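You operate a simulated robot arm through the tools that you are given. There is no shell and no other tool.

You are at the controls of a simulated robot arm. One attempt, no reset.

## Task
Wind the yellow and teal ribbons fully back with the grey wheel.
Fine: turn their dials to FREE first and back to HOLD after; the third ribbon stays out as it is.

It is judged by the outcome, as a careful person would: the job done as asked, and still so three seconds after it is handed in. It fails if anything else is knocked over, pushed out of place, dropped, spilled or broken.

## Robot
A 7-joint arm with a two-finger parallel gripper, fixed in place. Base frame: the origin is on the floor under the middle of its stand, x ahead of it, y to its left, z up; the work surface is at about z = 80.6. Lengths are in cm, angles in rad, forces in N, time in s.
It reaches about 111.2 cm from its shoulder. Its first joint turns from -2.897 to 2.897 rad. Payload 3.43 kg.
The tool frame sits at the grasp point between the pads (the TCP): z along the fingers, y along the line on which they close. The tips reach 3.4 cm beyond it. The gripper opens to 12.8 cm. The fingers are 2.4 cm wide and 1.2 cm thick; the gripper's body (4.8 by 13 cm) begins 9.6 cm behind the TCP.
Orientation is that of the tool frame in the base frame, as [roll, pitch, yaw] about the fixed x, y, z axes, in that order (R = Rz(yaw) Ry(pitch) Rx(roll)). With the fingers straight down and closing along the base's y, the tool's x points along the base's -x, its y along +y and its z along -z.

## Interface
- The arm moves only by the tool jog_arm. Its argument "series" is a list of rows, each a list of 7 numbers: the shift along the tool's x, y, z in units of 40 mm (1.0 is 40 mm), then the turn, a rotation vector about the tool's x, y, z in units of 6 degrees (1.0 is 6 degrees), then the gripper command, from -1 (shut) to 1 (fully open), values between in proportion. In form: [[dx, dy, dz, rx, ry, rz, claw], ...]. A call has 1 to 20 rows; each row shifts and turns the commanded pose from where the row before left it, along the tool's axes as they then stand. A call with a number of a shift or a turn outside -1 to 1 is refused whole. Each row takes 0.2 s and may step no farther than 5 cm and 0.15 rad from the row before; otherwise, or with a gripper value out of range, the whole call is refused. Where a pose cannot be reached the arm comes as near as it can. A force on the tool above 40 N (or 10 N above the force at the start of the call, whichever is more), or a blocked arm, ends the call early, and 0.2 s more pass. The fingers move at their own pace (about 15.3 cm/s each) and stop on an object; they squeeze with about 38 N. The grip force told is the motor's: it shows also when the fingers shut on nothing. Time passes only in rows, and 0.2 s behind the last, so rows that do not move let the fingers close. It gives the time, the measured TCP pose, the force on the tool (base axes), the opening and the grip force at its end, in the units of the frame above (readings bear some noise), with the torque about the TCP (base axes, N m) and any sound that the robot's microphone picked up.
- Cameras (640 x 400 px; columns grow to the right, rows downward): "scene" is fixed at [39.92, 49.87, 171.67]; the picture's right is [-0.41, -0.91, 0.00], its down [-0.81, 0.37, -0.45] and it looks along [0.41, -0.19, -0.89] (base axes); focal length 319 px, centre (320, 200). "wrist" rides on the gripper at [7.6, -1.1, -16] in the tool frame; the picture's right is [0.15, 0.99, 0.00], its down [-0.88, 0.13, -0.46] and it looks along [-0.45, 0.07, 0.89] (tool axes); focal length 234 px, centre (320, 200). There is no depth. A picture from a camera that has moved, and an enlarged one, comes with that camera's place and axes in the base frame and with its lens.
- capture(camera): a new picture of that camera. No time passes.
- inspect(camera, box): a new picture of the part [left, top, right, bottom] of that camera's present view, enlarged. No time passes.
- sign_off(): hands the job in; it is judged then, once.

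Nothing tells you positions but the pictures and the camera data. Unless the task says otherwise, let go and move clear before handing in.

The tools are called after ">>>" as name(argument=value, ...) on one line, values as JSON. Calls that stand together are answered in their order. jog_arm: Moves the arm, as the interface text tells. Its arguments: {"type":"object","properties":{"series":{"type":"array","items":{"type":"array","items":{"type":"number"}}}},"required":["series"]} The other tools are called the same way: capture (camera) takes a picture; inspect (camera, box) takes an enlarged picture of a part of a camera's view; sign_off () hands the job in.

At the start:

```text
time_s: 0.0
tool_pos: [56.01, 18.24, 129.69]
tcp_rot: [3.14, 0.001, -3.141]
force: [-0.5, 0.0, -0.8]
torque: [-0.03, 0.01, -0.03]
gripper_width: 12.8
gripper_force: 0.0
```

scene: 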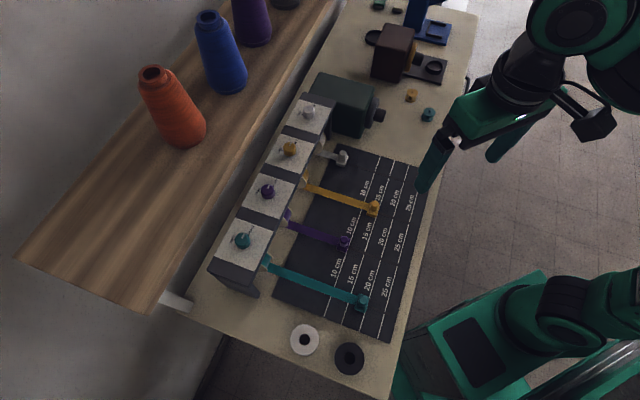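
wrist: 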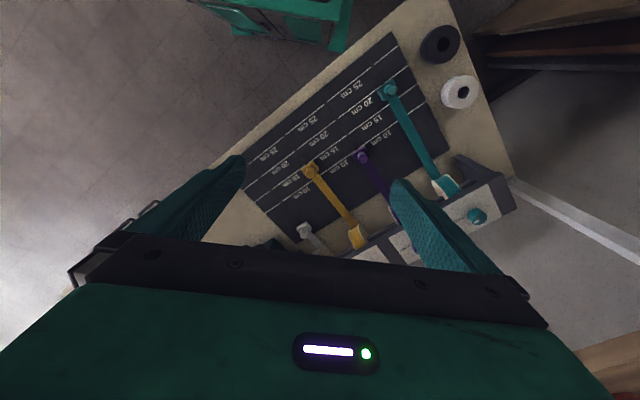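

I see four units in a row, each with a dial on top (white/grey, yellow, purple and teal), and ribbons pulled out over a dark measuring mat. A dark green box with a knob or wheel sits at the end. I'll look closer before I move.

>>> inspect(camera="scene", box=[200, 60, 440, 210])

>>> inspect(camera="scene", box=[200, 180, 440, 330])

>>> inspect(camera="scene", box=[270, 70, 390, 145])

>>> inspect(camera="scene", box=[210, 150, 330, 225])

>>> inspect(camera="wrist", box=[240, 60, 520, 260])

```text
2.67 times, centred on (320, 135) of scene
camera zoom: at [39.92, 49.87, 171.67], right [-0.41, -0.91, 0.0], down [-0.81, 0.37, -0.45], along [0.41, -0.19, -0.89], focal length 851 px, centre (320, 373)
```

zoom: 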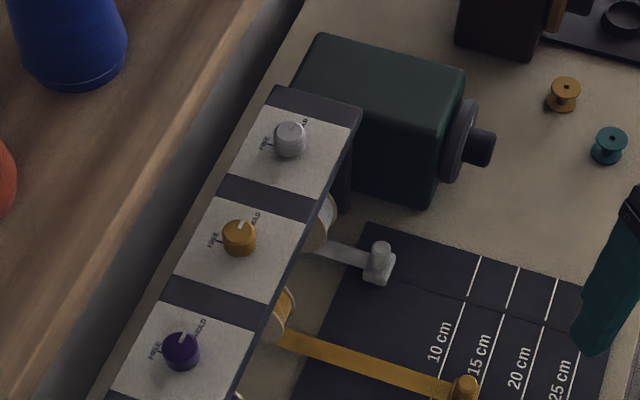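

```text
2.67 times, centred on (320, 255) of scene
camera zoom: at [39.92, 49.87, 171.67], right [-0.41, -0.91, 0.0], down [-0.81, 0.37, -0.45], along [0.41, -0.19, -0.89], focal length 851 px, centre (320, 53)
```

zoom: 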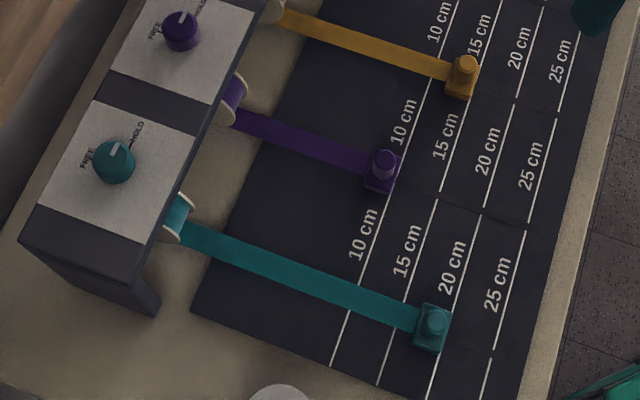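

```text
5.33 times, centred on (330, 108) of scene
camera zoom: at [39.92, 49.87, 171.67], right [-0.41, -0.91, 0.0], down [-0.81, 0.37, -0.45], along [0.41, -0.19, -0.89], focal length 1702 px, centre (267, 693)
```

zoom: 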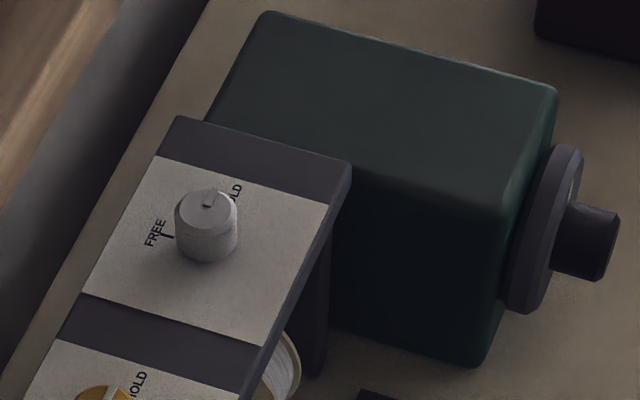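

```text
5.33 times, centred on (270, 188) of scene
camera zoom: at [39.92, 49.87, 171.67], right [-0.41, -0.91, 0.0], down [-0.81, 0.37, -0.45], along [0.41, -0.19, -0.89], focal length 1702 px, centre (587, 267)
```

zoom: 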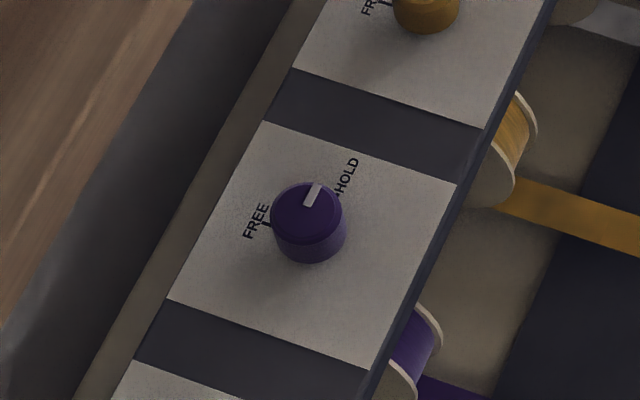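

```text
2.00 times, centred on (380, 160) of wrist
camera zoom: at [48.43, 17.06, 145.74], right [-0.15, 0.99, 0.0], down [0.88, 0.13, 0.46], along [0.45, 0.07, -0.89], focal length 468 px, centre (200, 280)
```

zoom: 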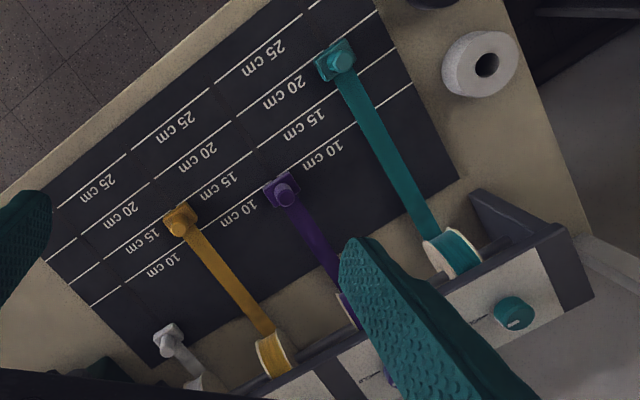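

The dials are at roughly (69.7, 55.6), (79.6, 45.7), (89.5, 35.9) and (99.4, 26.0) at z≈101, running diagonally. HOLD points along (1,-1) and FREE along (1,1). Next I'll look at the wheel box and the far end to rule out look-alikes.

>>> inspect(camera="scene", box=[340, 0, 500, 100])

>>> inspect(camera="scene", box=[350, 80, 430, 130])

>>> inspect(camera="scene", box=[270, 130, 350, 180])

>>> inspect(camera="scene", box=[200, 215, 280, 265])

>>> inspect(camera="wrist", box=[220, 200, 380, 300])

```text
4.00 times, centred on (420, 50) of scene
camera zoom: at [39.92, 49.87, 171.67], right [-0.41, -0.91, 0.0], down [-0.81, 0.37, -0.45], along [0.41, -0.19, -0.89], focal length 1276 px, centre (-80, 800)
```

zoom: 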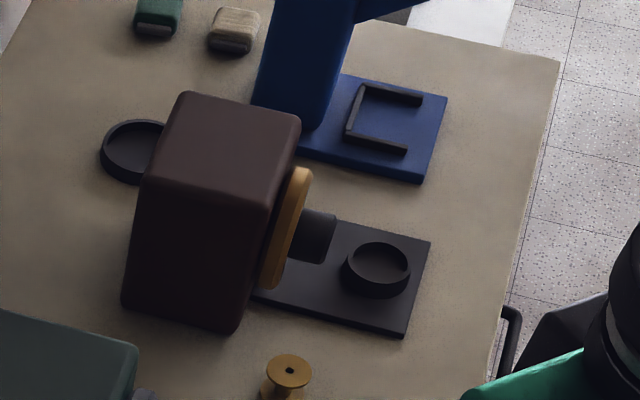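

```text
8.00 times, centred on (390, 105) of scene
camera zoom: at [39.92, 49.87, 171.67], right [-0.41, -0.91, 0.0], down [-0.81, 0.37, -0.45], along [0.41, -0.19, -0.89], focal length 2553 px, centre (-240, 960)
```

zoom: 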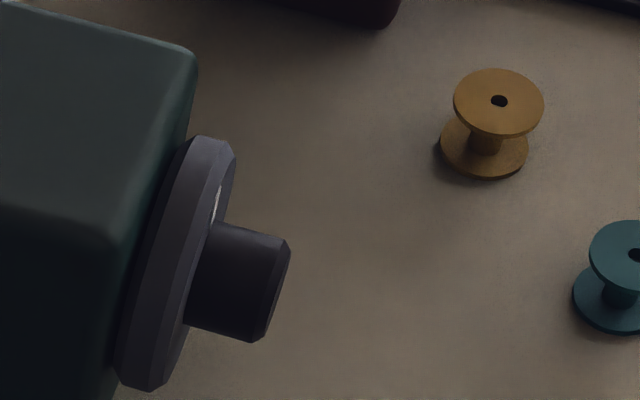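

```text
8.00 times, centred on (310, 155) of scene
camera zoom: at [39.92, 49.87, 171.67], right [-0.41, -0.91, 0.0], down [-0.81, 0.37, -0.45], along [0.41, -0.19, -0.89], focal length 2553 px, centre (400, 560)
```

zoom: 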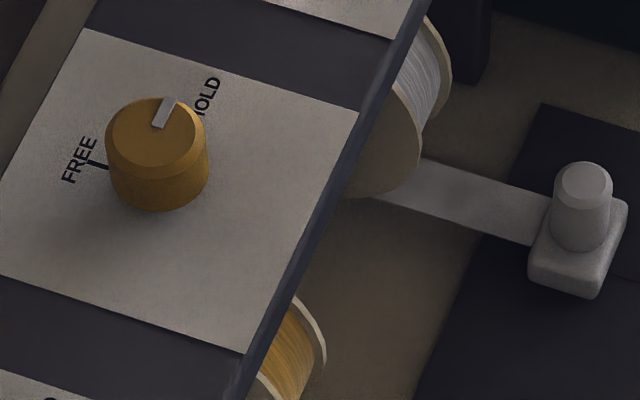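

```text
8.00 times, centred on (240, 240) of scene
camera zoom: at [39.92, 49.87, 171.67], right [-0.41, -0.91, 0.0], down [-0.81, 0.37, -0.45], along [0.41, -0.19, -0.89], focal length 2553 px, centre (960, -120)
```

zoom: 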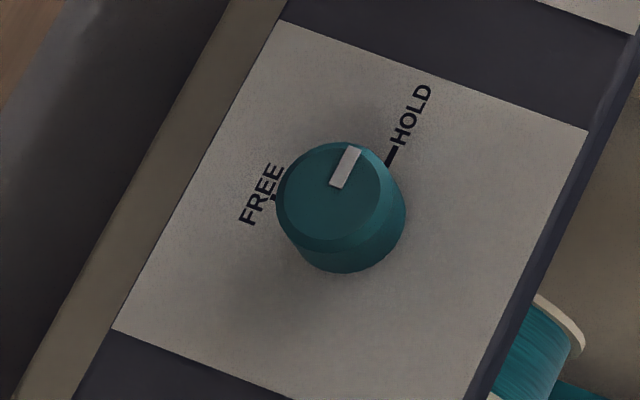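

```text
4.00 times, centred on (300, 250) of wrist
camera zoom: at [48.43, 17.06, 145.74], right [-0.15, 0.99, 0.0], down [0.88, 0.13, 0.46], along [0.45, 0.07, -0.89], focal length 937 px, centre (400, 0)
```

zoom: 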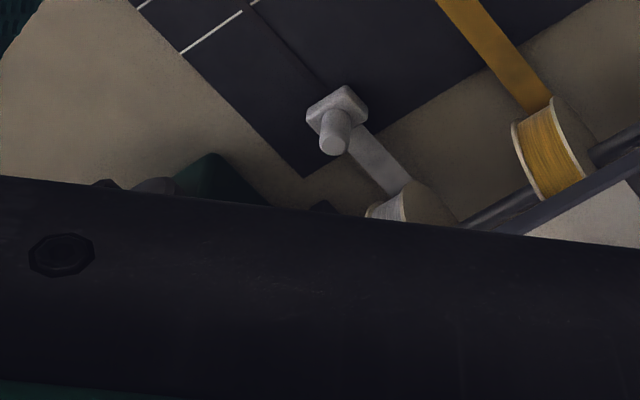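

The grey wheel, with a dark knob at its centre, is on the front of the green box and faces the robot side. The yellow wheel on the brown box is a decoy. I'll first turn the gripper to line up with the diagonal row and look again.

>>> jog_arm(series=[[0, 0, 0, 0, 0, -0.9375, 0], [0, 0, 0, 0, 0, -0.9375, 0], [0, 0, 0, 0, 0, -0.9375, 0], [0, 0, 0, 0, 0, -0.9375, 0], [0, 0, 0, 0, 0, -0.9375, 0], [0, 0, 0, 0, 0, -0.9375, 0], [0, 0, 0, 0, 0, -0.9375, 0], [0, 0, 0, 0, 0, -0.9375, 0]])

>>> capture(camera="wrist")

>>> capture(camera="scene")

```text
time_s: 1.8
tool_pos: [54.32, 18.11, 130.39]
tcp_rot: [-3.132, 0.009, -2.355]
force: [0.4, -0.1, -0.5]
torque: [0.01, -0.03, 0.01]
gripper_width: 6.39
gripper_force: 0.1
```

```text
taken
camera wrist: at [49.6, 12.03, 146.34], right [-0.8, 0.59, -0.01], down [0.52, 0.72, 0.46], along [0.28, 0.37, -0.89], focal length 234 px, centre (320, 200)
```

wrist: 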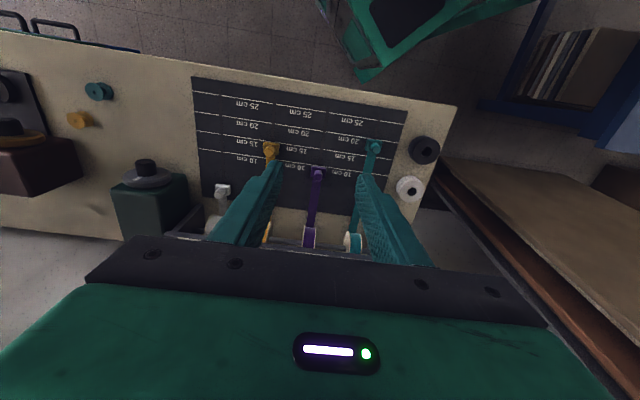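

```text
taken
```

scene: 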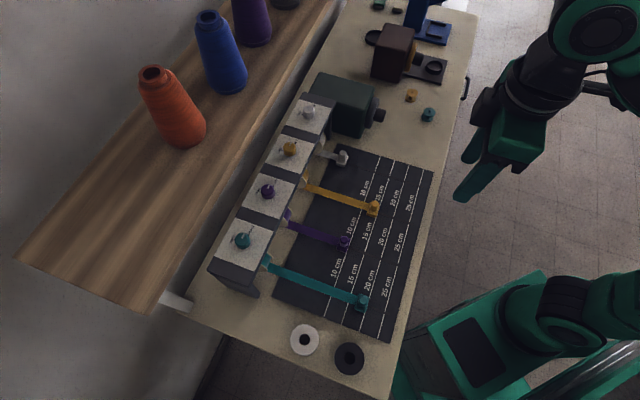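

I place the wheel's knob tip at about (95.6, 1.9, 92), pointing back toward the robot along (-1,-1). Next I'll go over the teal dial at a safe height to get better measurements and check the shelf clearance.

>>> jog_arm(series=[[0, 0, 0, 0, 0, 0, 0]])

>>> inspect(camera="wrist", box=[80, 130, 280, 255])

```text
time_s: 2.2
tool_pos: [54.39, 18.1, 130.39]
tcp_rot: [-3.133, 0.01, -2.357]
force: [-0.6, 0.3, -0.2]
torque: [0.0, 0.0, 0.01]
gripper_width: 6.42
gripper_force: 0.0
```

```text
3.20 times, centred on (180, 192) of wrist
camera zoom: at [49.6, 12.02, 146.34], right [-0.8, 0.6, -0.01], down [0.52, 0.71, 0.46], along [0.28, 0.37, -0.89], focal length 749 px, centre (768, 224)
```

zoom: 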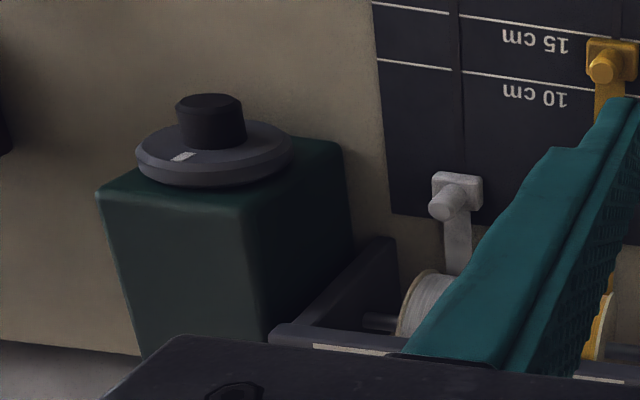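

The view axis passes close to the tool axis, so a dial lined up with the tool should appear near column 320. I'll move partway toward the teal dial, keep high, and check again.

>>> jog_arm(series=[[-0.93, 0.39, 0, 0, 0, 0, 0.3], [-0.93, 0.39, 0, 0, 0, 0, 0.3], [-0.93, 0.39, 0, 0, 0, 0, 0.3], [-0.93, 0.39, 0, 0, 0, 0, 0.3], [-0.93, 0.39, 0, 0, 0, 0, 0.3]])

>>> capture(camera="wrist")

>>> capture(camera="scene")

```text
time_s: 3.1
tool_pos: [58.12, 30.94, 131.43]
tcp_rot: [-3.129, 0.034, -2.35]
force: [16.1, 28.2, -57.6]
torque: [-0.76, 0.18, -0.13]
gripper_width: 8.34
gripper_force: 0.1
stopped in row 4: the force on the tool passed its limit at 90 N (the readings are from after the stop); the commanded pose is now the measured one
```

```text
taken
camera wrist: at [53.05, 24.6, 147.26], right [-0.81, 0.59, -0.02], down [0.51, 0.71, 0.48], along [0.3, 0.38, -0.88], focal length 234 px, centre (320, 200)
```

wrist: 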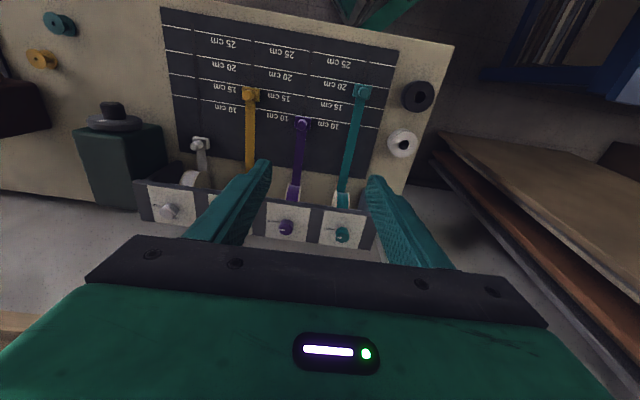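

```text
taken
```

scene: 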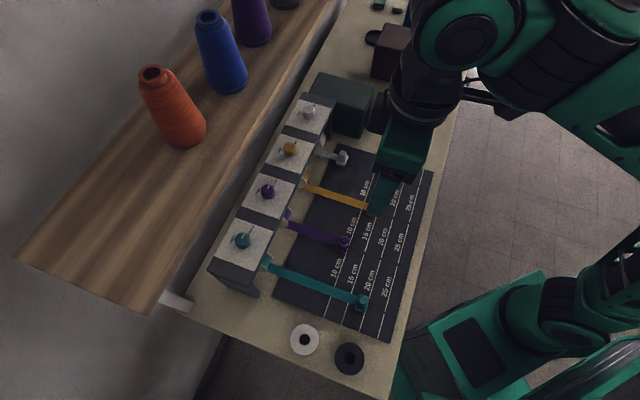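

The arm stopped with about 66 N still on the tool, but nothing in view is near the gripper. It may be the wrist folding against the arm's own forearm or a joint limit. I'll back off the way I came and check that the force clears.

>>> jog_arm(series=[[0.5, -0.2, 0, 0, 0, 0, 0.3], [0.5, -0.2, 0, 0, 0, 0, 0.3], [0, 0, 0, 0, 0, 0, 0.3]])

>>> inspect(camera="scene", box=[360, 0, 640, 220])

```text
time_s: 3.9
tool_pos: [56.62, 27.01, 131.24]
tcp_rot: [-3.126, 0.024, -2.349]
force: [0.1, 0.3, 1.3]
torque: [0.0, 0.01, 0.0]
gripper_width: 8.33
gripper_force: 0.2
```

```text
1.82 times, centred on (500, 110) of scene
camera zoom: at [39.92, 49.87, 171.67], right [-0.41, -0.91, 0.0], down [-0.81, 0.37, -0.45], along [0.41, -0.19, -0.89], focal length 580 px, centre (-7, 364)
```

zoom: 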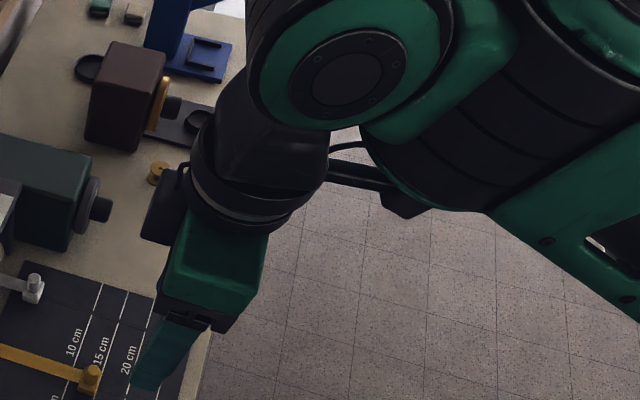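

The force cleared. It was the camera bracket on the +x side of the tool folding into the forearm. By triangulation the shelf edge also seems to overhang the dials at about z=130, so I'll have to reach the dials with the hand tilted back toward the robot, which also opens the wrist fold. I'll tilt the hand back 45° here and look.

>>> jog_arm(series=[[0, 0, 0, 0, -0.9375, 0, 0.3], [0, 0, 0, 0, -0.9375, 0, 0.3], [0, 0, 0, 0, -0.9375, 0, 0.3], [0, 0, 0, 0, -0.9375, 0, 0.3], [0, 0, 0, 0, -0.9375, 0, 0.3], [0, 0, 0, 0, -0.9375, 0, 0.3], [0, 0, 0, 0, -0.9375, 0, 0.3], [0, 0, 0, 0, -0.9375, 0, 0.3]])

>>> capture(camera="wrist")

>>> capture(camera="scene")

```text
time_s: 5.7
tool_pos: [56.46, 27.23, 131.11]
tcp_rot: [-3.118, 0.81, -2.332]
force: [0.5, 0.2, -0.1]
torque: [-0.02, -0.03, 0.02]
gripper_width: 8.36
gripper_force: 0.0
```

```text
taken
camera wrist: at [45.57, 14.39, 136.67], right [-0.77, 0.62, -0.12], down [0.09, 0.3, 0.95], along [0.63, 0.72, -0.29], focal length 234 px, centre (320, 200)
```

wrist: 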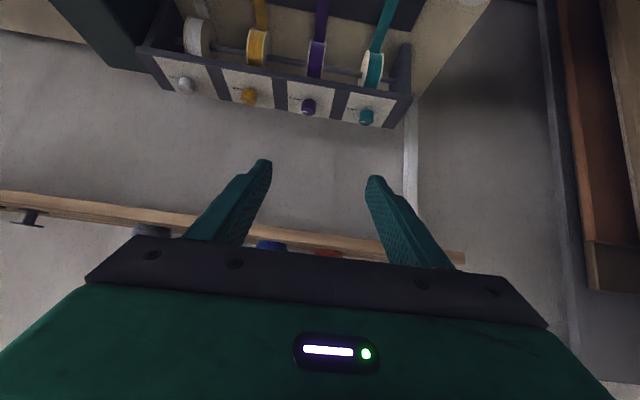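

```text
taken
```

scene: 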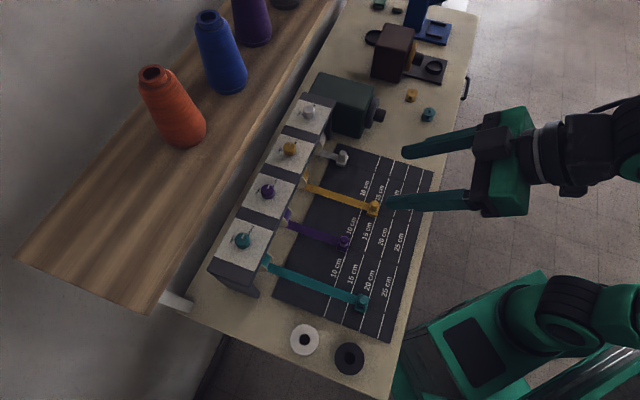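

The shelf is confirmed: its front edge is at n=(x+y)/√2≈84, z≈131, overhanging the dials (n≈88.6, z≈101). The 45° tilt tracks cleanly and avoids both the shelf and the wrist fold. Now I'll zoom in to place the dials, labels and spools precisely.

>>> inspect(camera="wrist", box=[290, 20, 450, 120])

>>> inspect(camera="wrist", box=[140, 10, 300, 110])

>>> inspect(camera="wrist", box=[180, 180, 500, 280])

```text
4.00 times, centred on (370, 70) of wrist
camera zoom: at [45.57, 14.39, 136.67], right [-0.77, 0.62, -0.12], down [0.09, 0.3, 0.95], along [0.63, 0.72, -0.29], focal length 937 px, centre (120, 720)
```

zoom: 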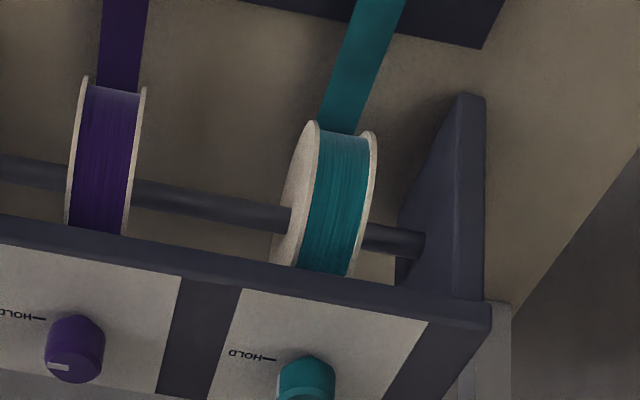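

```text
4.00 times, centred on (220, 60) of wrist
camera zoom: at [45.57, 14.39, 136.67], right [-0.77, 0.62, -0.12], down [0.09, 0.3, 0.95], along [0.63, 0.72, -0.29], focal length 937 px, centre (720, 760)
```

zoom: 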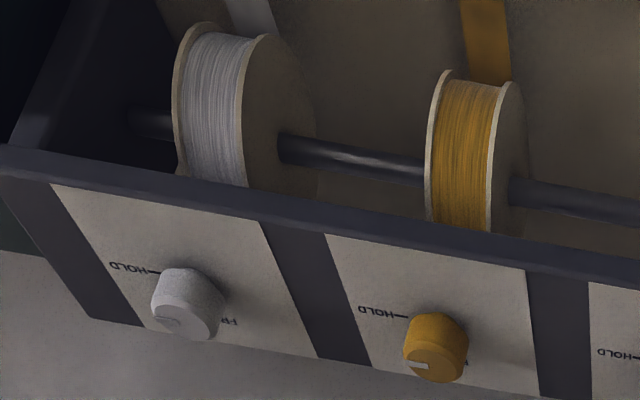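

```text
2.00 times, centred on (340, 230) of wrist
camera zoom: at [45.57, 14.39, 136.67], right [-0.77, 0.62, -0.12], down [0.09, 0.3, 0.95], along [0.63, 0.72, -0.29], focal length 468 px, centre (280, 140)
```

zoom: 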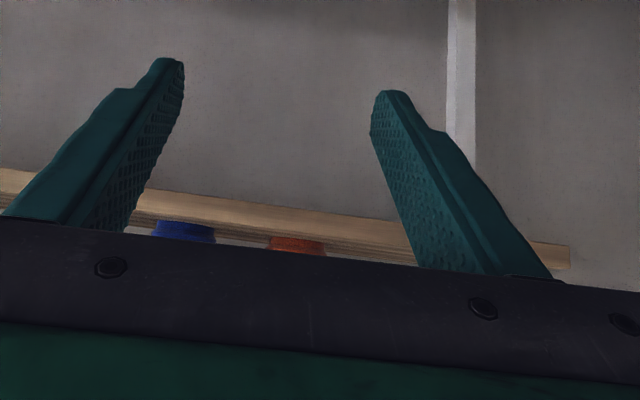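

The shelf underside is around z=128. I place the teal dial's top at about (70.5, 55.7, 101) and the yellow's at (90.0, 35.9, 101.3), each about 3.5 cm wide and 2 cm tall with a vertical axis. I'll come down in front of the shelf, then go in low toward the teal dial.

>>> jog_arm(series=[[0.117, 0.348, 0.866, 0, 0, 0, 0.1], [0.117, 0.348, 0.866, 0, 0, 0, 0.1], [0.117, 0.348, 0.866, 0, 0, 0, 0.1], [0.117, 0.348, 0.866, 0, 0, 0, 0.1], [0.117, 0.348, 0.866, 0, 0, 0, 0.1], [0.117, 0.348, 0.866, 0, 0, 0, 0.1], [0.117, 0.348, 0.866, 0, 0, 0, 0.1]])

>>> capture(camera="wrist")

>>> capture(camera="scene")

```text
time_s: 7.3
tool_pos: [60.34, 44.65, 112.1]
tcp_rot: [-3.118, 0.81, -2.335]
force: [0.1, 0.9, 0.4]
torque: [0.03, 0.01, -0.01]
gripper_width: 7.04
gripper_force: 0.0
```

```text
taken
camera wrist: at [49.31, 31.97, 117.61], right [-0.77, 0.62, -0.12], down [0.09, 0.3, 0.95], along [0.63, 0.72, -0.29], focal length 234 px, centre (320, 200)
```

wrist: 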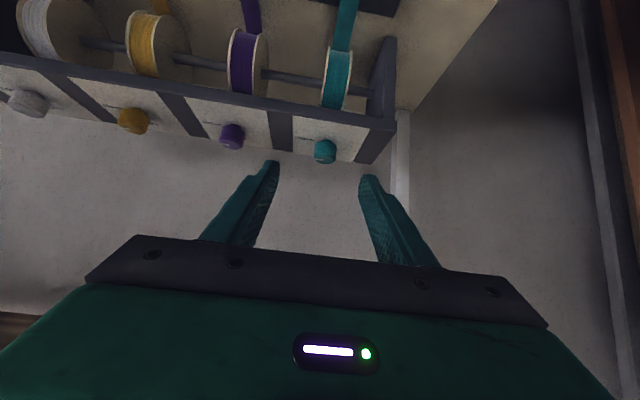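

```text
taken
```

scene: 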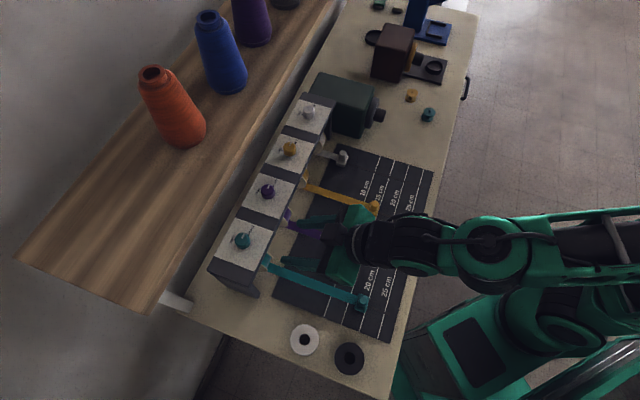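

>>> inspect(camera="wrist", box=[260, 110, 400, 197])

>>> inspect(camera="scene", box=[210, 210, 330, 285])

```text
4.57 times, centred on (330, 154) of wrist
camera zoom: at [49.31, 31.97, 117.61], right [-0.77, 0.62, -0.12], down [0.09, 0.3, 0.95], along [0.63, 0.72, -0.29], focal length 1070 px, centre (274, 413)
```

zoom: 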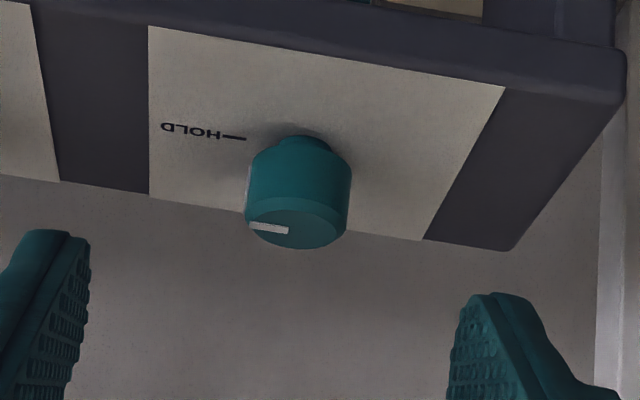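

```text
5.33 times, centred on (270, 248) of scene
camera zoom: at [39.92, 49.87, 171.67], right [-0.41, -0.91, 0.0], down [-0.81, 0.37, -0.45], along [0.41, -0.19, -0.89], focal length 1702 px, centre (587, -53)
```

zoom: 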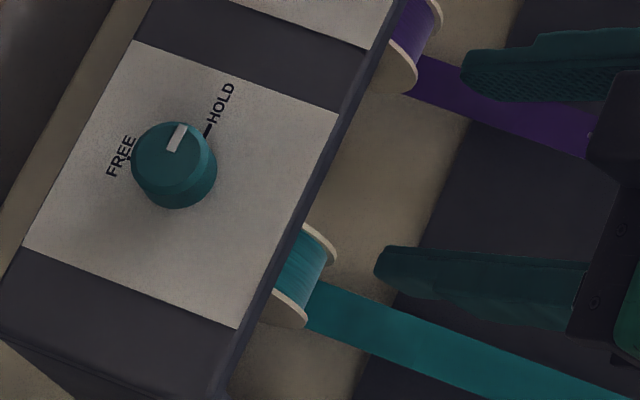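

Tracking is good, and I refine the teal dial to (70.3, 55.75), top z≈101.4, plate z≈99. I'll swing the tool heading to 0° (pointing +x) about the vertical while staying clear, so a 90° counter-clockwise stroke ends at heading 90°.

>>> jog_arm(series=[[0, 0, 0, 0.697, 0, 0.664, 0.0], [0, 0, 0, 0.697, 0, 0.664, 0.0], [0, 0, 0, 0.697, 0, 0.664, 0.0], [0, 0, 0, 0.697, 0, 0.664, 0.0], [0, 0, 0, 0.697, 0, 0.664, 0.0], [0, 0, 0, 0.697, 0, 0.664, 0.0], [0, 0, 0, 0.697, 0, 0.664, 0.0], [0, 0, 0, 0.697, 0, 0.664, 0.0]])

>>> capture(camera="wrist")

>>> capture(camera="scene")

```text
time_s: 9.1
tool_pos: [60.65, 44.49, 111.95]
tcp_rot: [-3.126, 0.818, 3.137]
force: [0.5, 0.4, 0.8]
torque: [0.0, 0.03, 0.04]
gripper_width: 6.41
gripper_force: 0.0
```

```text
taken
camera wrist: at [43.71, 43.63, 117.35], right [-0.08, 0.99, -0.12], down [0.27, 0.14, 0.95], along [0.96, 0.05, -0.28], focal length 234 px, centre (320, 200)
```

wrist: 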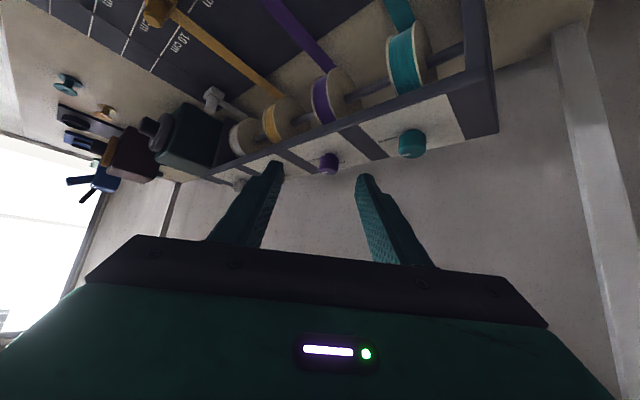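

```text
taken
```

scene: 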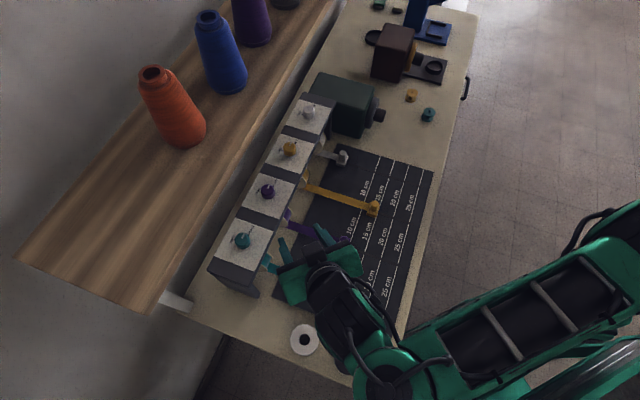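

>>> jog_arm(series=[[-0.114, 0.704, 0.575, 0, 0, 0, 0.0], [-0.114, 0.704, 0.575, 0, 0, 0, 0.0], [-0.114, 0.704, 0.575, 0, 0, 0, 0.0], [-0.114, 0.704, 0.575, 0, 0, 0, 0.0]])

>>> capture(camera="wrist")

>>> capture(camera="scene")

```text
time_s: 10.1
tool_pos: [68.92, 55.82, 107.13]
tcp_rot: [-3.127, 0.82, 3.137]
force: [0.0, -1.4, 0.6]
torque: [0.04, 0.05, 0.06]
gripper_width: 6.37
gripper_force: 0.0
```

```text
taken
camera wrist: at [52.06, 54.91, 112.41], right [-0.09, 0.99, -0.12], down [0.27, 0.14, 0.95], along [0.96, 0.05, -0.28], focal length 234 px, centre (320, 200)
```

wrist: 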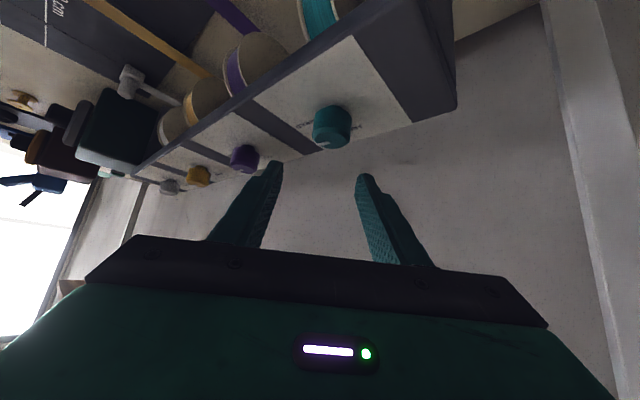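

```text
taken
```

scene: 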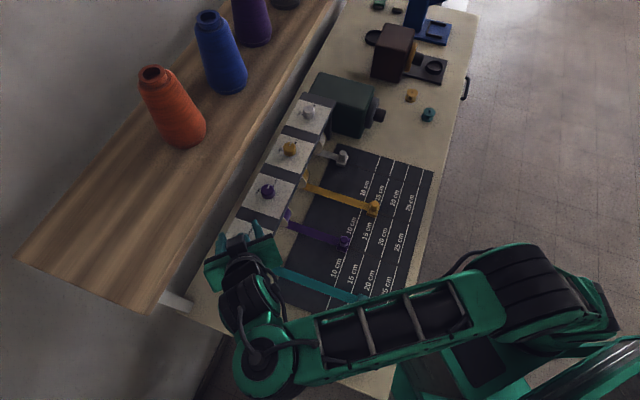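

>>> inspect(camera="wrist", box=[250, 80, 410, 180])

>>> inspect(camera="scene", box=[190, 200, 310, 275])

```text
4.00 times, centred on (330, 130) of wrist
camera zoom: at [52.06, 54.91, 112.41], right [-0.09, 0.99, -0.12], down [0.27, 0.14, 0.95], along [0.96, 0.05, -0.28], focal length 937 px, centre (280, 480)
```

zoom: 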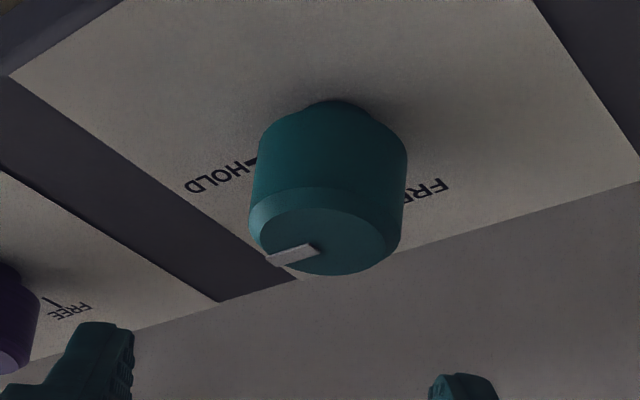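

```text
5.33 times, centred on (250, 238) of scene
camera zoom: at [39.92, 49.87, 171.67], right [-0.41, -0.91, 0.0], down [-0.81, 0.37, -0.45], along [0.41, -0.19, -0.89], focal length 1702 px, centre (693, 0)
```

zoom: 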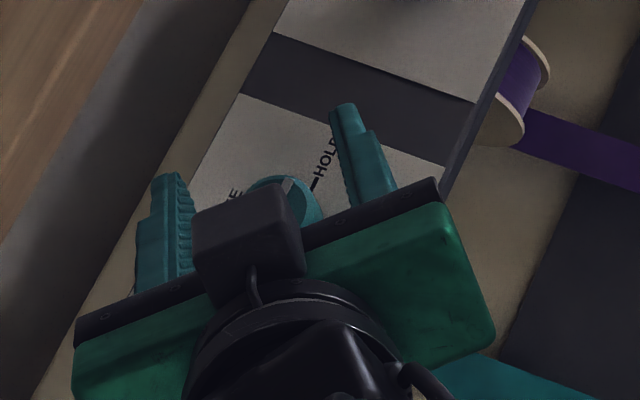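

The dial is centred between the fingers. From this view its centre is at (70.45, 55.95), top z≈101.5 and plate z≈99.1. I'll lower in two steps, watching the force.

>>> jog_arm(series=[[0.25, 0.01, 0.208, 0, 0, 0, 0.0], [0.25, 0.01, 0.208, 0, 0, 0, 0.0], [0.25, 0.01, 0.208, 0, 0, 0, 0.0], [0, 0, 0, 0, 0, 0, 0]])

>>> capture(camera="wrist")

>>> inspect(camera="scene", box=[190, 200, 310, 275])

```text
time_s: 11.1
tool_pos: [68.6, 55.84, 103.09]
tcp_rot: [-3.127, 0.819, 3.139]
force: [-0.3, -0.3, 0.2]
torque: [-0.03, 0.02, 0.01]
gripper_width: 6.41
gripper_force: 0.1
```

```text
taken
camera wrist: at [51.68, 54.96, 108.36], right [-0.09, 0.99, -0.12], down [0.27, 0.14, 0.95], along [0.96, 0.05, -0.28], focal length 234 px, centre (320, 200)
```

wrist: 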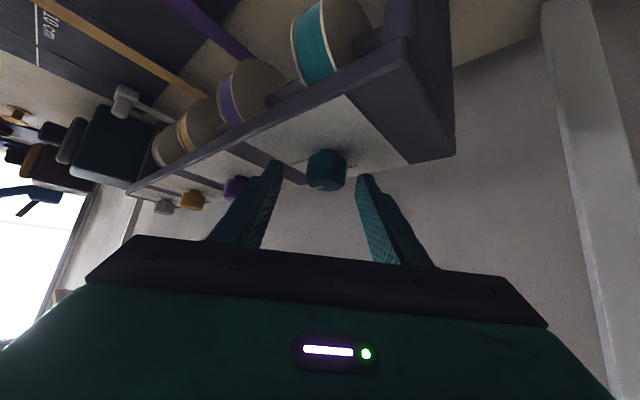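

```text
5.33 times, centred on (250, 238) of scene
camera zoom: at [39.92, 49.87, 171.67], right [-0.41, -0.91, 0.0], down [-0.81, 0.37, -0.45], along [0.41, -0.19, -0.89], focal length 1702 px, centre (693, 0)
```

zoom: 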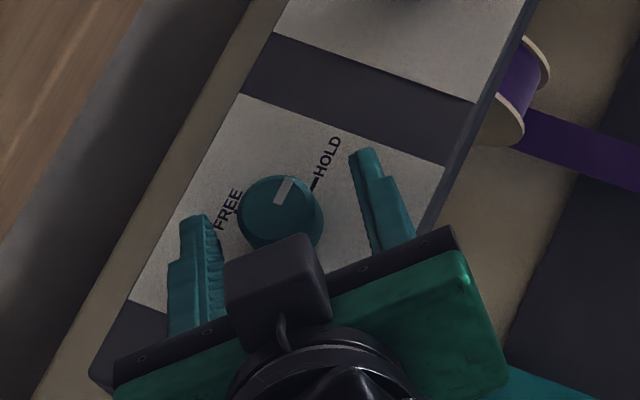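

>>> inspect(camera="wrist", box=[250, 130, 410, 230])

```text
4.00 times, centred on (330, 180) of wrist
camera zoom: at [51.68, 54.96, 108.36], right [-0.09, 0.99, -0.12], down [0.27, 0.14, 0.95], along [0.96, 0.05, -0.28], focal length 937 px, centre (280, 280)
```

zoom: 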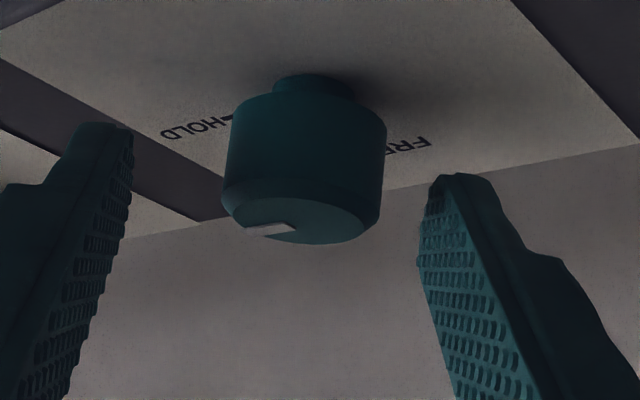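

The dial body spans about z=99.4–101.9 on a narrower stem, and my fingertips are alongside its upper half. I'll drop another 0.5 cm and close the fingers on it.

>>> jog_arm(series=[[0.091, 0.025, 0.085, 0, 0, 0, 0.0], [0, 0, 0, 0, 0, 0, -0.3], [0, 0, 0, 0, 0, 0, -0.42], [0, 0, 0, 0, 0, 0, -1], [0, 0, 0, 0, 0, 0, -1]])

>>> inspect(camera="wrist", box=[250, 130, 410, 230])

>>> inspect(camera="scene", box=[190, 200, 310, 275])

```text
time_s: 12.3
tool_pos: [68.43, 56.18, 102.46]
tcp_rot: [-3.128, 0.82, -3.14]
force: [6.4, 33.1, 0.9]
torque: [1.52, -0.51, 0.64]
gripper_width: 3.37
gripper_force: 45.0
```

```text
4.00 times, centred on (330, 180) of wrist
camera zoom: at [51.59, 55.26, 107.83], right [-0.09, 0.99, -0.12], down [0.27, 0.14, 0.95], along [0.96, 0.06, -0.28], focal length 937 px, centre (280, 280)
```

zoom: 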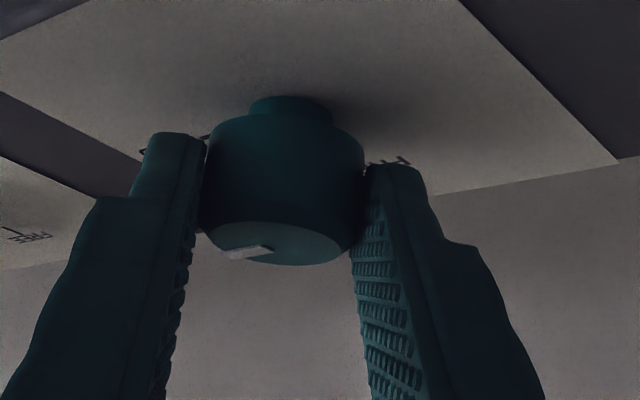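

```text
5.33 times, centred on (250, 238) of scene
camera zoom: at [39.92, 49.87, 171.67], right [-0.41, -0.91, 0.0], down [-0.81, 0.37, -0.45], along [0.41, -0.19, -0.89], focal length 1702 px, centre (693, 0)
```

zoom: 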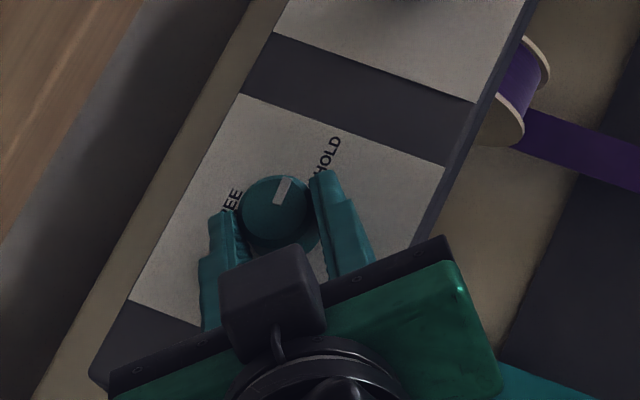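

The fingers have the dial (3.37 cm), with a 33 N side load because I'm about 0.25 cm off in y. I'll shift to relieve that, then start the counter-clockwise turn about the dial's axis with a 30° portion.

>>> jog_arm(series=[[0, 0.06, 0, 0, 0, 0, -1], [-0.002, -0.051, 0.002, -0.731, 0, -0.682, -1], [-0.002, -0.051, 0.002, -0.731, 0, -0.682, -1], [-0.002, -0.051, 0.002, -0.731, 0, -0.682, -1], [-0.002, -0.051, 0.002, -0.731, 0, -0.682, -1], [-0.002, -0.051, 0.002, -0.731, 0, -0.682, -1]])

>>> inspect(camera="scene", box=[190, 200, 310, 275])

>>> inspect(camera="wrist", box=[250, 130, 410, 230])

```text
time_s: 13.7
tool_pos: [68.59, 55.34, 102.39]
tcp_rot: [-3.126, 0.81, -2.62]
force: [-13.1, 14.1, -3.9]
torque: [1.17, 0.74, 0.37]
gripper_width: 3.36
gripper_force: 45.1
```

```text
5.33 times, centred on (250, 238) of scene
camera zoom: at [39.92, 49.87, 171.67], right [-0.41, -0.91, 0.0], down [-0.81, 0.37, -0.45], along [0.41, -0.19, -0.89], focal length 1702 px, centre (693, 0)
```

zoom: 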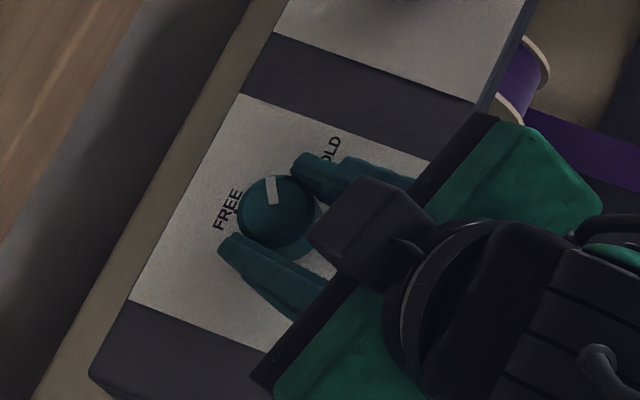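

```text
4.00 times, centred on (330, 180) of wrist
camera zoom: at [54.55, 46.07, 107.97], right [-0.57, 0.81, -0.12], down [0.17, 0.26, 0.95], along [0.8, 0.52, -0.29], focal length 937 px, centre (280, 280)
```

zoom: 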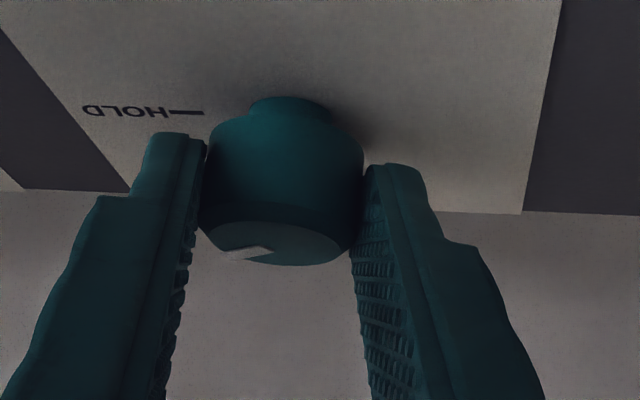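

The dial is turning with the grip and its pointer is 30° along. I'll continue the remaining 60° toward FREE.

>>> jog_arm(series=[[-0.002, -0.021, 0.002, -0.731, 0, -0.682, -1], [-0.002, -0.051, 0.002, -0.731, 0, -0.682, -1], [-0.002, -0.051, 0.002, -0.731, 0, -0.682, -1], [-0.002, -0.051, 0.002, -0.731, 0, -0.682, -1], [-0.002, -0.051, 0.002, -0.731, 0, -0.682, -1], [-0.002, -0.051, 0.002, -0.731, 0, -0.682, -1], [-0.002, -0.051, 0.002, -0.731, 0, -0.682, -1], [-0.002, -0.051, 0.002, -0.731, 0, -0.682, -1], [-0.002, -0.051, 0.002, -0.731, 0, -0.682, -1]])

>>> inspect(camera="scene", box=[190, 200, 310, 275])

>>> inspect(camera="wrist", box=[250, 130, 410, 230])

```text
time_s: 15.7
tool_pos: [70.18, 54.32, 102.57]
tcp_rot: [-3.141, 0.809, -1.689]
force: [-14.0, -0.7, -9.3]
torque: [-0.37, 0.62, 0.32]
gripper_width: 3.36
gripper_force: 44.9
```

```text
5.33 times, centred on (250, 238) of scene
camera zoom: at [39.92, 49.87, 171.67], right [-0.41, -0.91, 0.0], down [-0.81, 0.37, -0.45], along [0.41, -0.19, -0.89], focal length 1702 px, centre (693, 0)
```

zoom: 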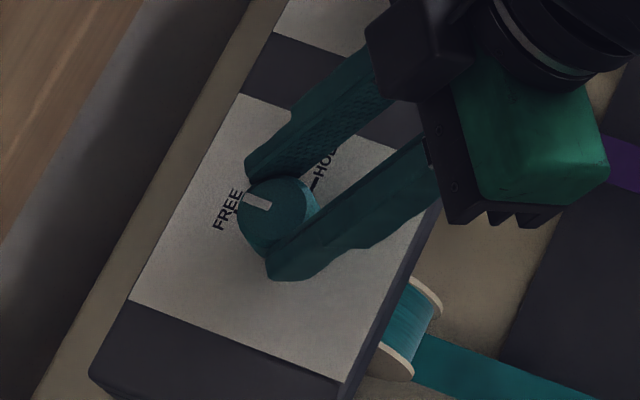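

```text
4.00 times, centred on (330, 180) of wrist
camera zoom: at [69.3, 37.44, 108.05], right [-0.99, 0.02, -0.11], down [-0.1, 0.29, 0.95], along [0.05, 0.96, -0.29], focal length 937 px, centre (280, 280)
```

zoom: 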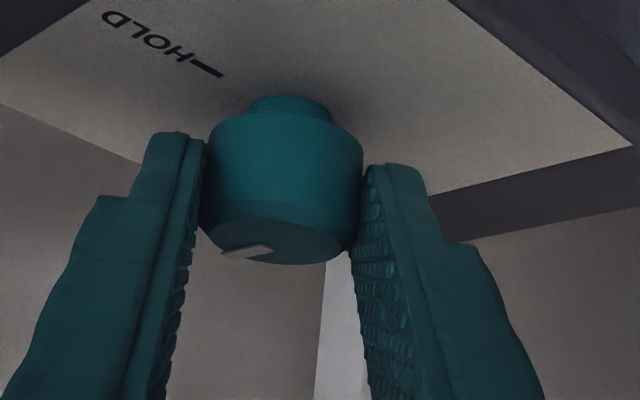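

It has turned 83° so far. I'll finish the last 7° and let it settle.

>>> jog_arm(series=[[-0.002, -0.051, 0.002, -0.731, 0, -0.682, -1], [0, -0.01, 0, -0.15, 0, -0.14, -1], [0, 0, 0, 0, 0, 0, -1]])

>>> inspect(camera="scene", box=[210, 215, 290, 265])

```text
time_s: 16.5
tool_pos: [70.4, 54.37, 102.53]
tcp_rot: [-3.141, 0.809, -1.561]
force: [-10.8, 10.4, -8.8]
torque: [0.2, -0.25, -0.33]
gripper_width: 3.37
gripper_force: 44.6
```

```text
8.00 times, centred on (250, 240) of scene
camera zoom: at [39.92, 49.87, 171.67], right [-0.41, -0.91, 0.0], down [-0.81, 0.37, -0.45], along [0.41, -0.19, -0.89], focal length 2553 px, centre (880, -120)
```

zoom: 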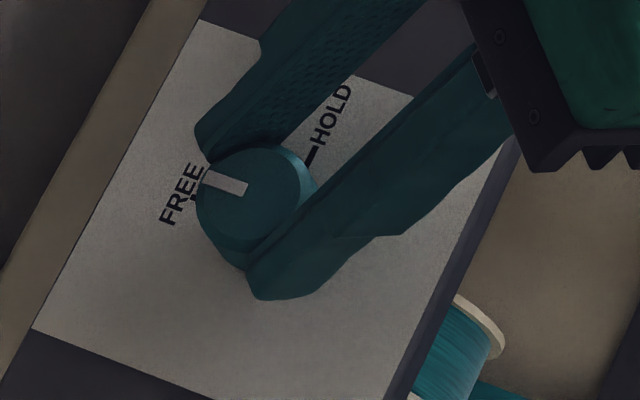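

The pointer now lines up with FREE. I'll open the fingers and lift up and back, clear of the dial.

>>> jog_arm(series=[[0, 0, 0, 0, 0, 0, -0.3], [0, 0, 0, 0, 0, 0, 0.0], [-0.35, 0, -0.35, 0, 0, 0, 0.0], [-0.5, 0, -0.5, 0, 0, 0, 0.0], [-0.5, 0, -0.5, 0, 0, 0, 0.0]])

>>> capture(camera="scene")

>>> inspect(camera="scene", box=[210, 215, 290, 265])

>>> capture(camera="wrist")

```text
time_s: 17.7
tool_pos: [70.45, 54.19, 110.15]
tcp_rot: [3.14, 0.81, -1.566]
force: [0.6, 0.3, -0.7]
torque: [0.0, 0.01, 0.0]
gripper_width: 6.4
gripper_force: 0.1
```

```text
taken
```

scene: 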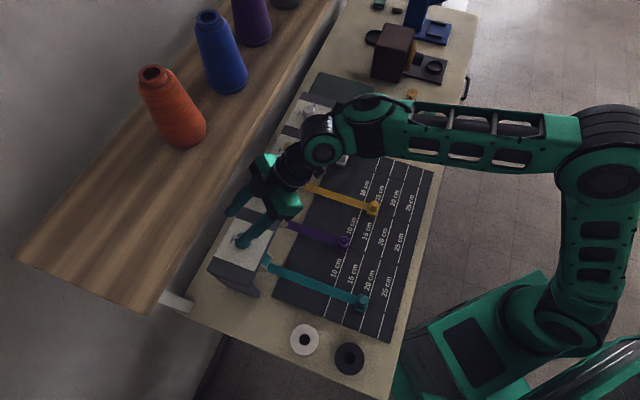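

```text
8.00 times, centred on (250, 240) of scene
camera zoom: at [39.92, 49.87, 171.67], right [-0.41, -0.91, 0.0], down [-0.81, 0.37, -0.45], along [0.41, -0.19, -0.89], focal length 2553 px, centre (880, -120)
```

zoom: 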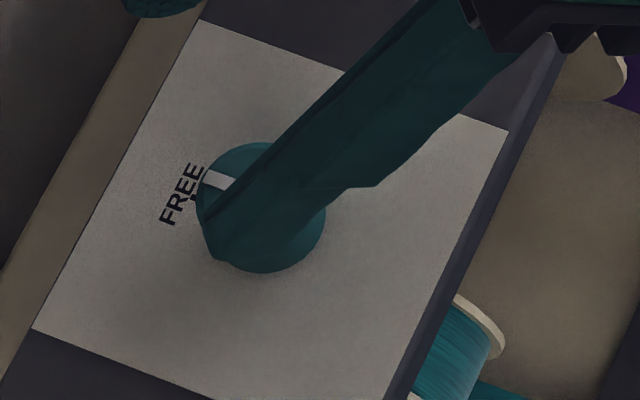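

```text
taken
camera wrist: at [71.66, 37.38, 115.68], right [-0.99, -0.11, -0.1], down [-0.13, 0.28, 0.95], along [-0.07, 0.95, -0.29], focal length 234 px, centre (320, 200)
```

wrist: 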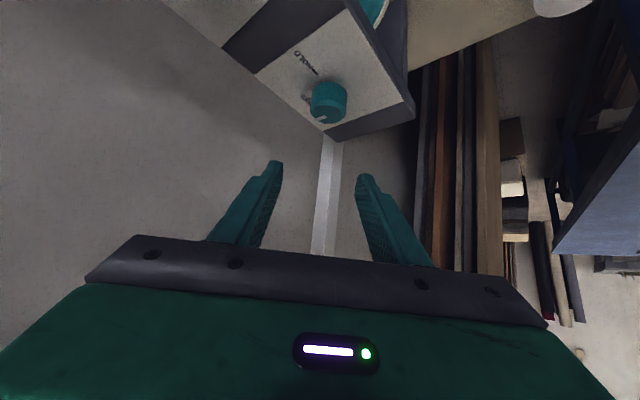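

The teal dial is at FREE and released. Next I'll back away, swing the heading back to 0°, and move to the yellow dial.

>>> jog_arm(series=[[0.479, 0.2, -0.648, 0, 0, 0, 0], [0.479, 0.2, -0.648, 0, 0, 0, 0], [0.479, 0.2, -0.648, 0, 0, 0, 0], [0.479, 0.2, -0.648, 0, 0, 0, 0], [0.479, 0.2, -0.648, 0, 0, 0, 0], [0, 0, 0, 0.7243, 0, 0.6895, 0], [0, 0, 0, 0.7243, 0, 0.6895, 0], [0, 0, 0, 0.7243, 0, 0.6895, 0], [0, 0, 0, 0.7243, 0, 0.6895, 0], [0, 0, 0, 0.7243, 0, 0.6895, 0], [0, 0, 0, 0.7243, 0, 0.6895, 0], [0, 0, 0, 0.7243, 0, 0.6895, 0], [0, 0, 0, 0.7243, 0, 0.6895, 0], [0, 0, 0, 0.7243, 0, 0.6895, 0], [0, 0, 0, 0.7243, 0, 0.6895, 0], [0, 0, 0, 0.7243, 0, 0.6895, 0], [0, 0, 0, 0.7243, 0, 0.6895, 0], [0, 0, 0, 0.7243, 0, 0.6895, 0], [0, 0, 0, 0.7243, 0, 0.6895, 0]])

>>> capture(camera="scene")

>>> capture(camera="wrist")

```text
time_s: 21.7
tool_pos: [66.4, 38.15, 112.01]
tcp_rot: [3.141, 0.809, -3.031]
force: [-0.2, -0.3, -0.7]
torque: [0.01, 0.03, 0.0]
gripper_width: 6.4
gripper_force: 0.1
```

```text
taken
```

scene: 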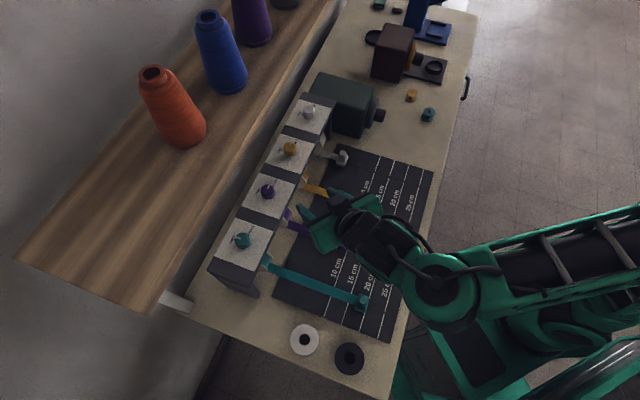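

```text
taken
camera wrist: at [49.94, 35.08, 117.67], right [-0.21, 0.97, -0.11], down [0.26, 0.16, 0.95], along [0.94, 0.17, -0.29], focal length 234 px, centre (320, 200)
```

wrist: 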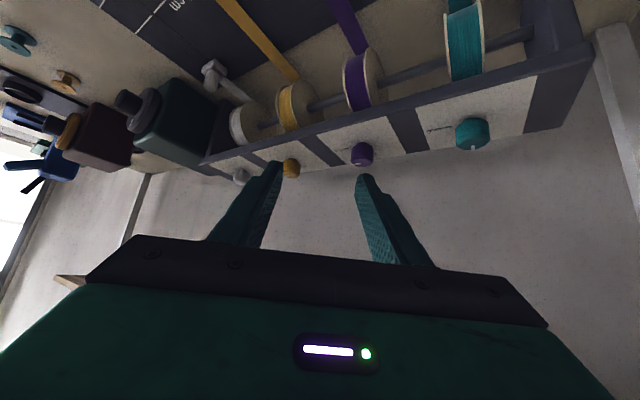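

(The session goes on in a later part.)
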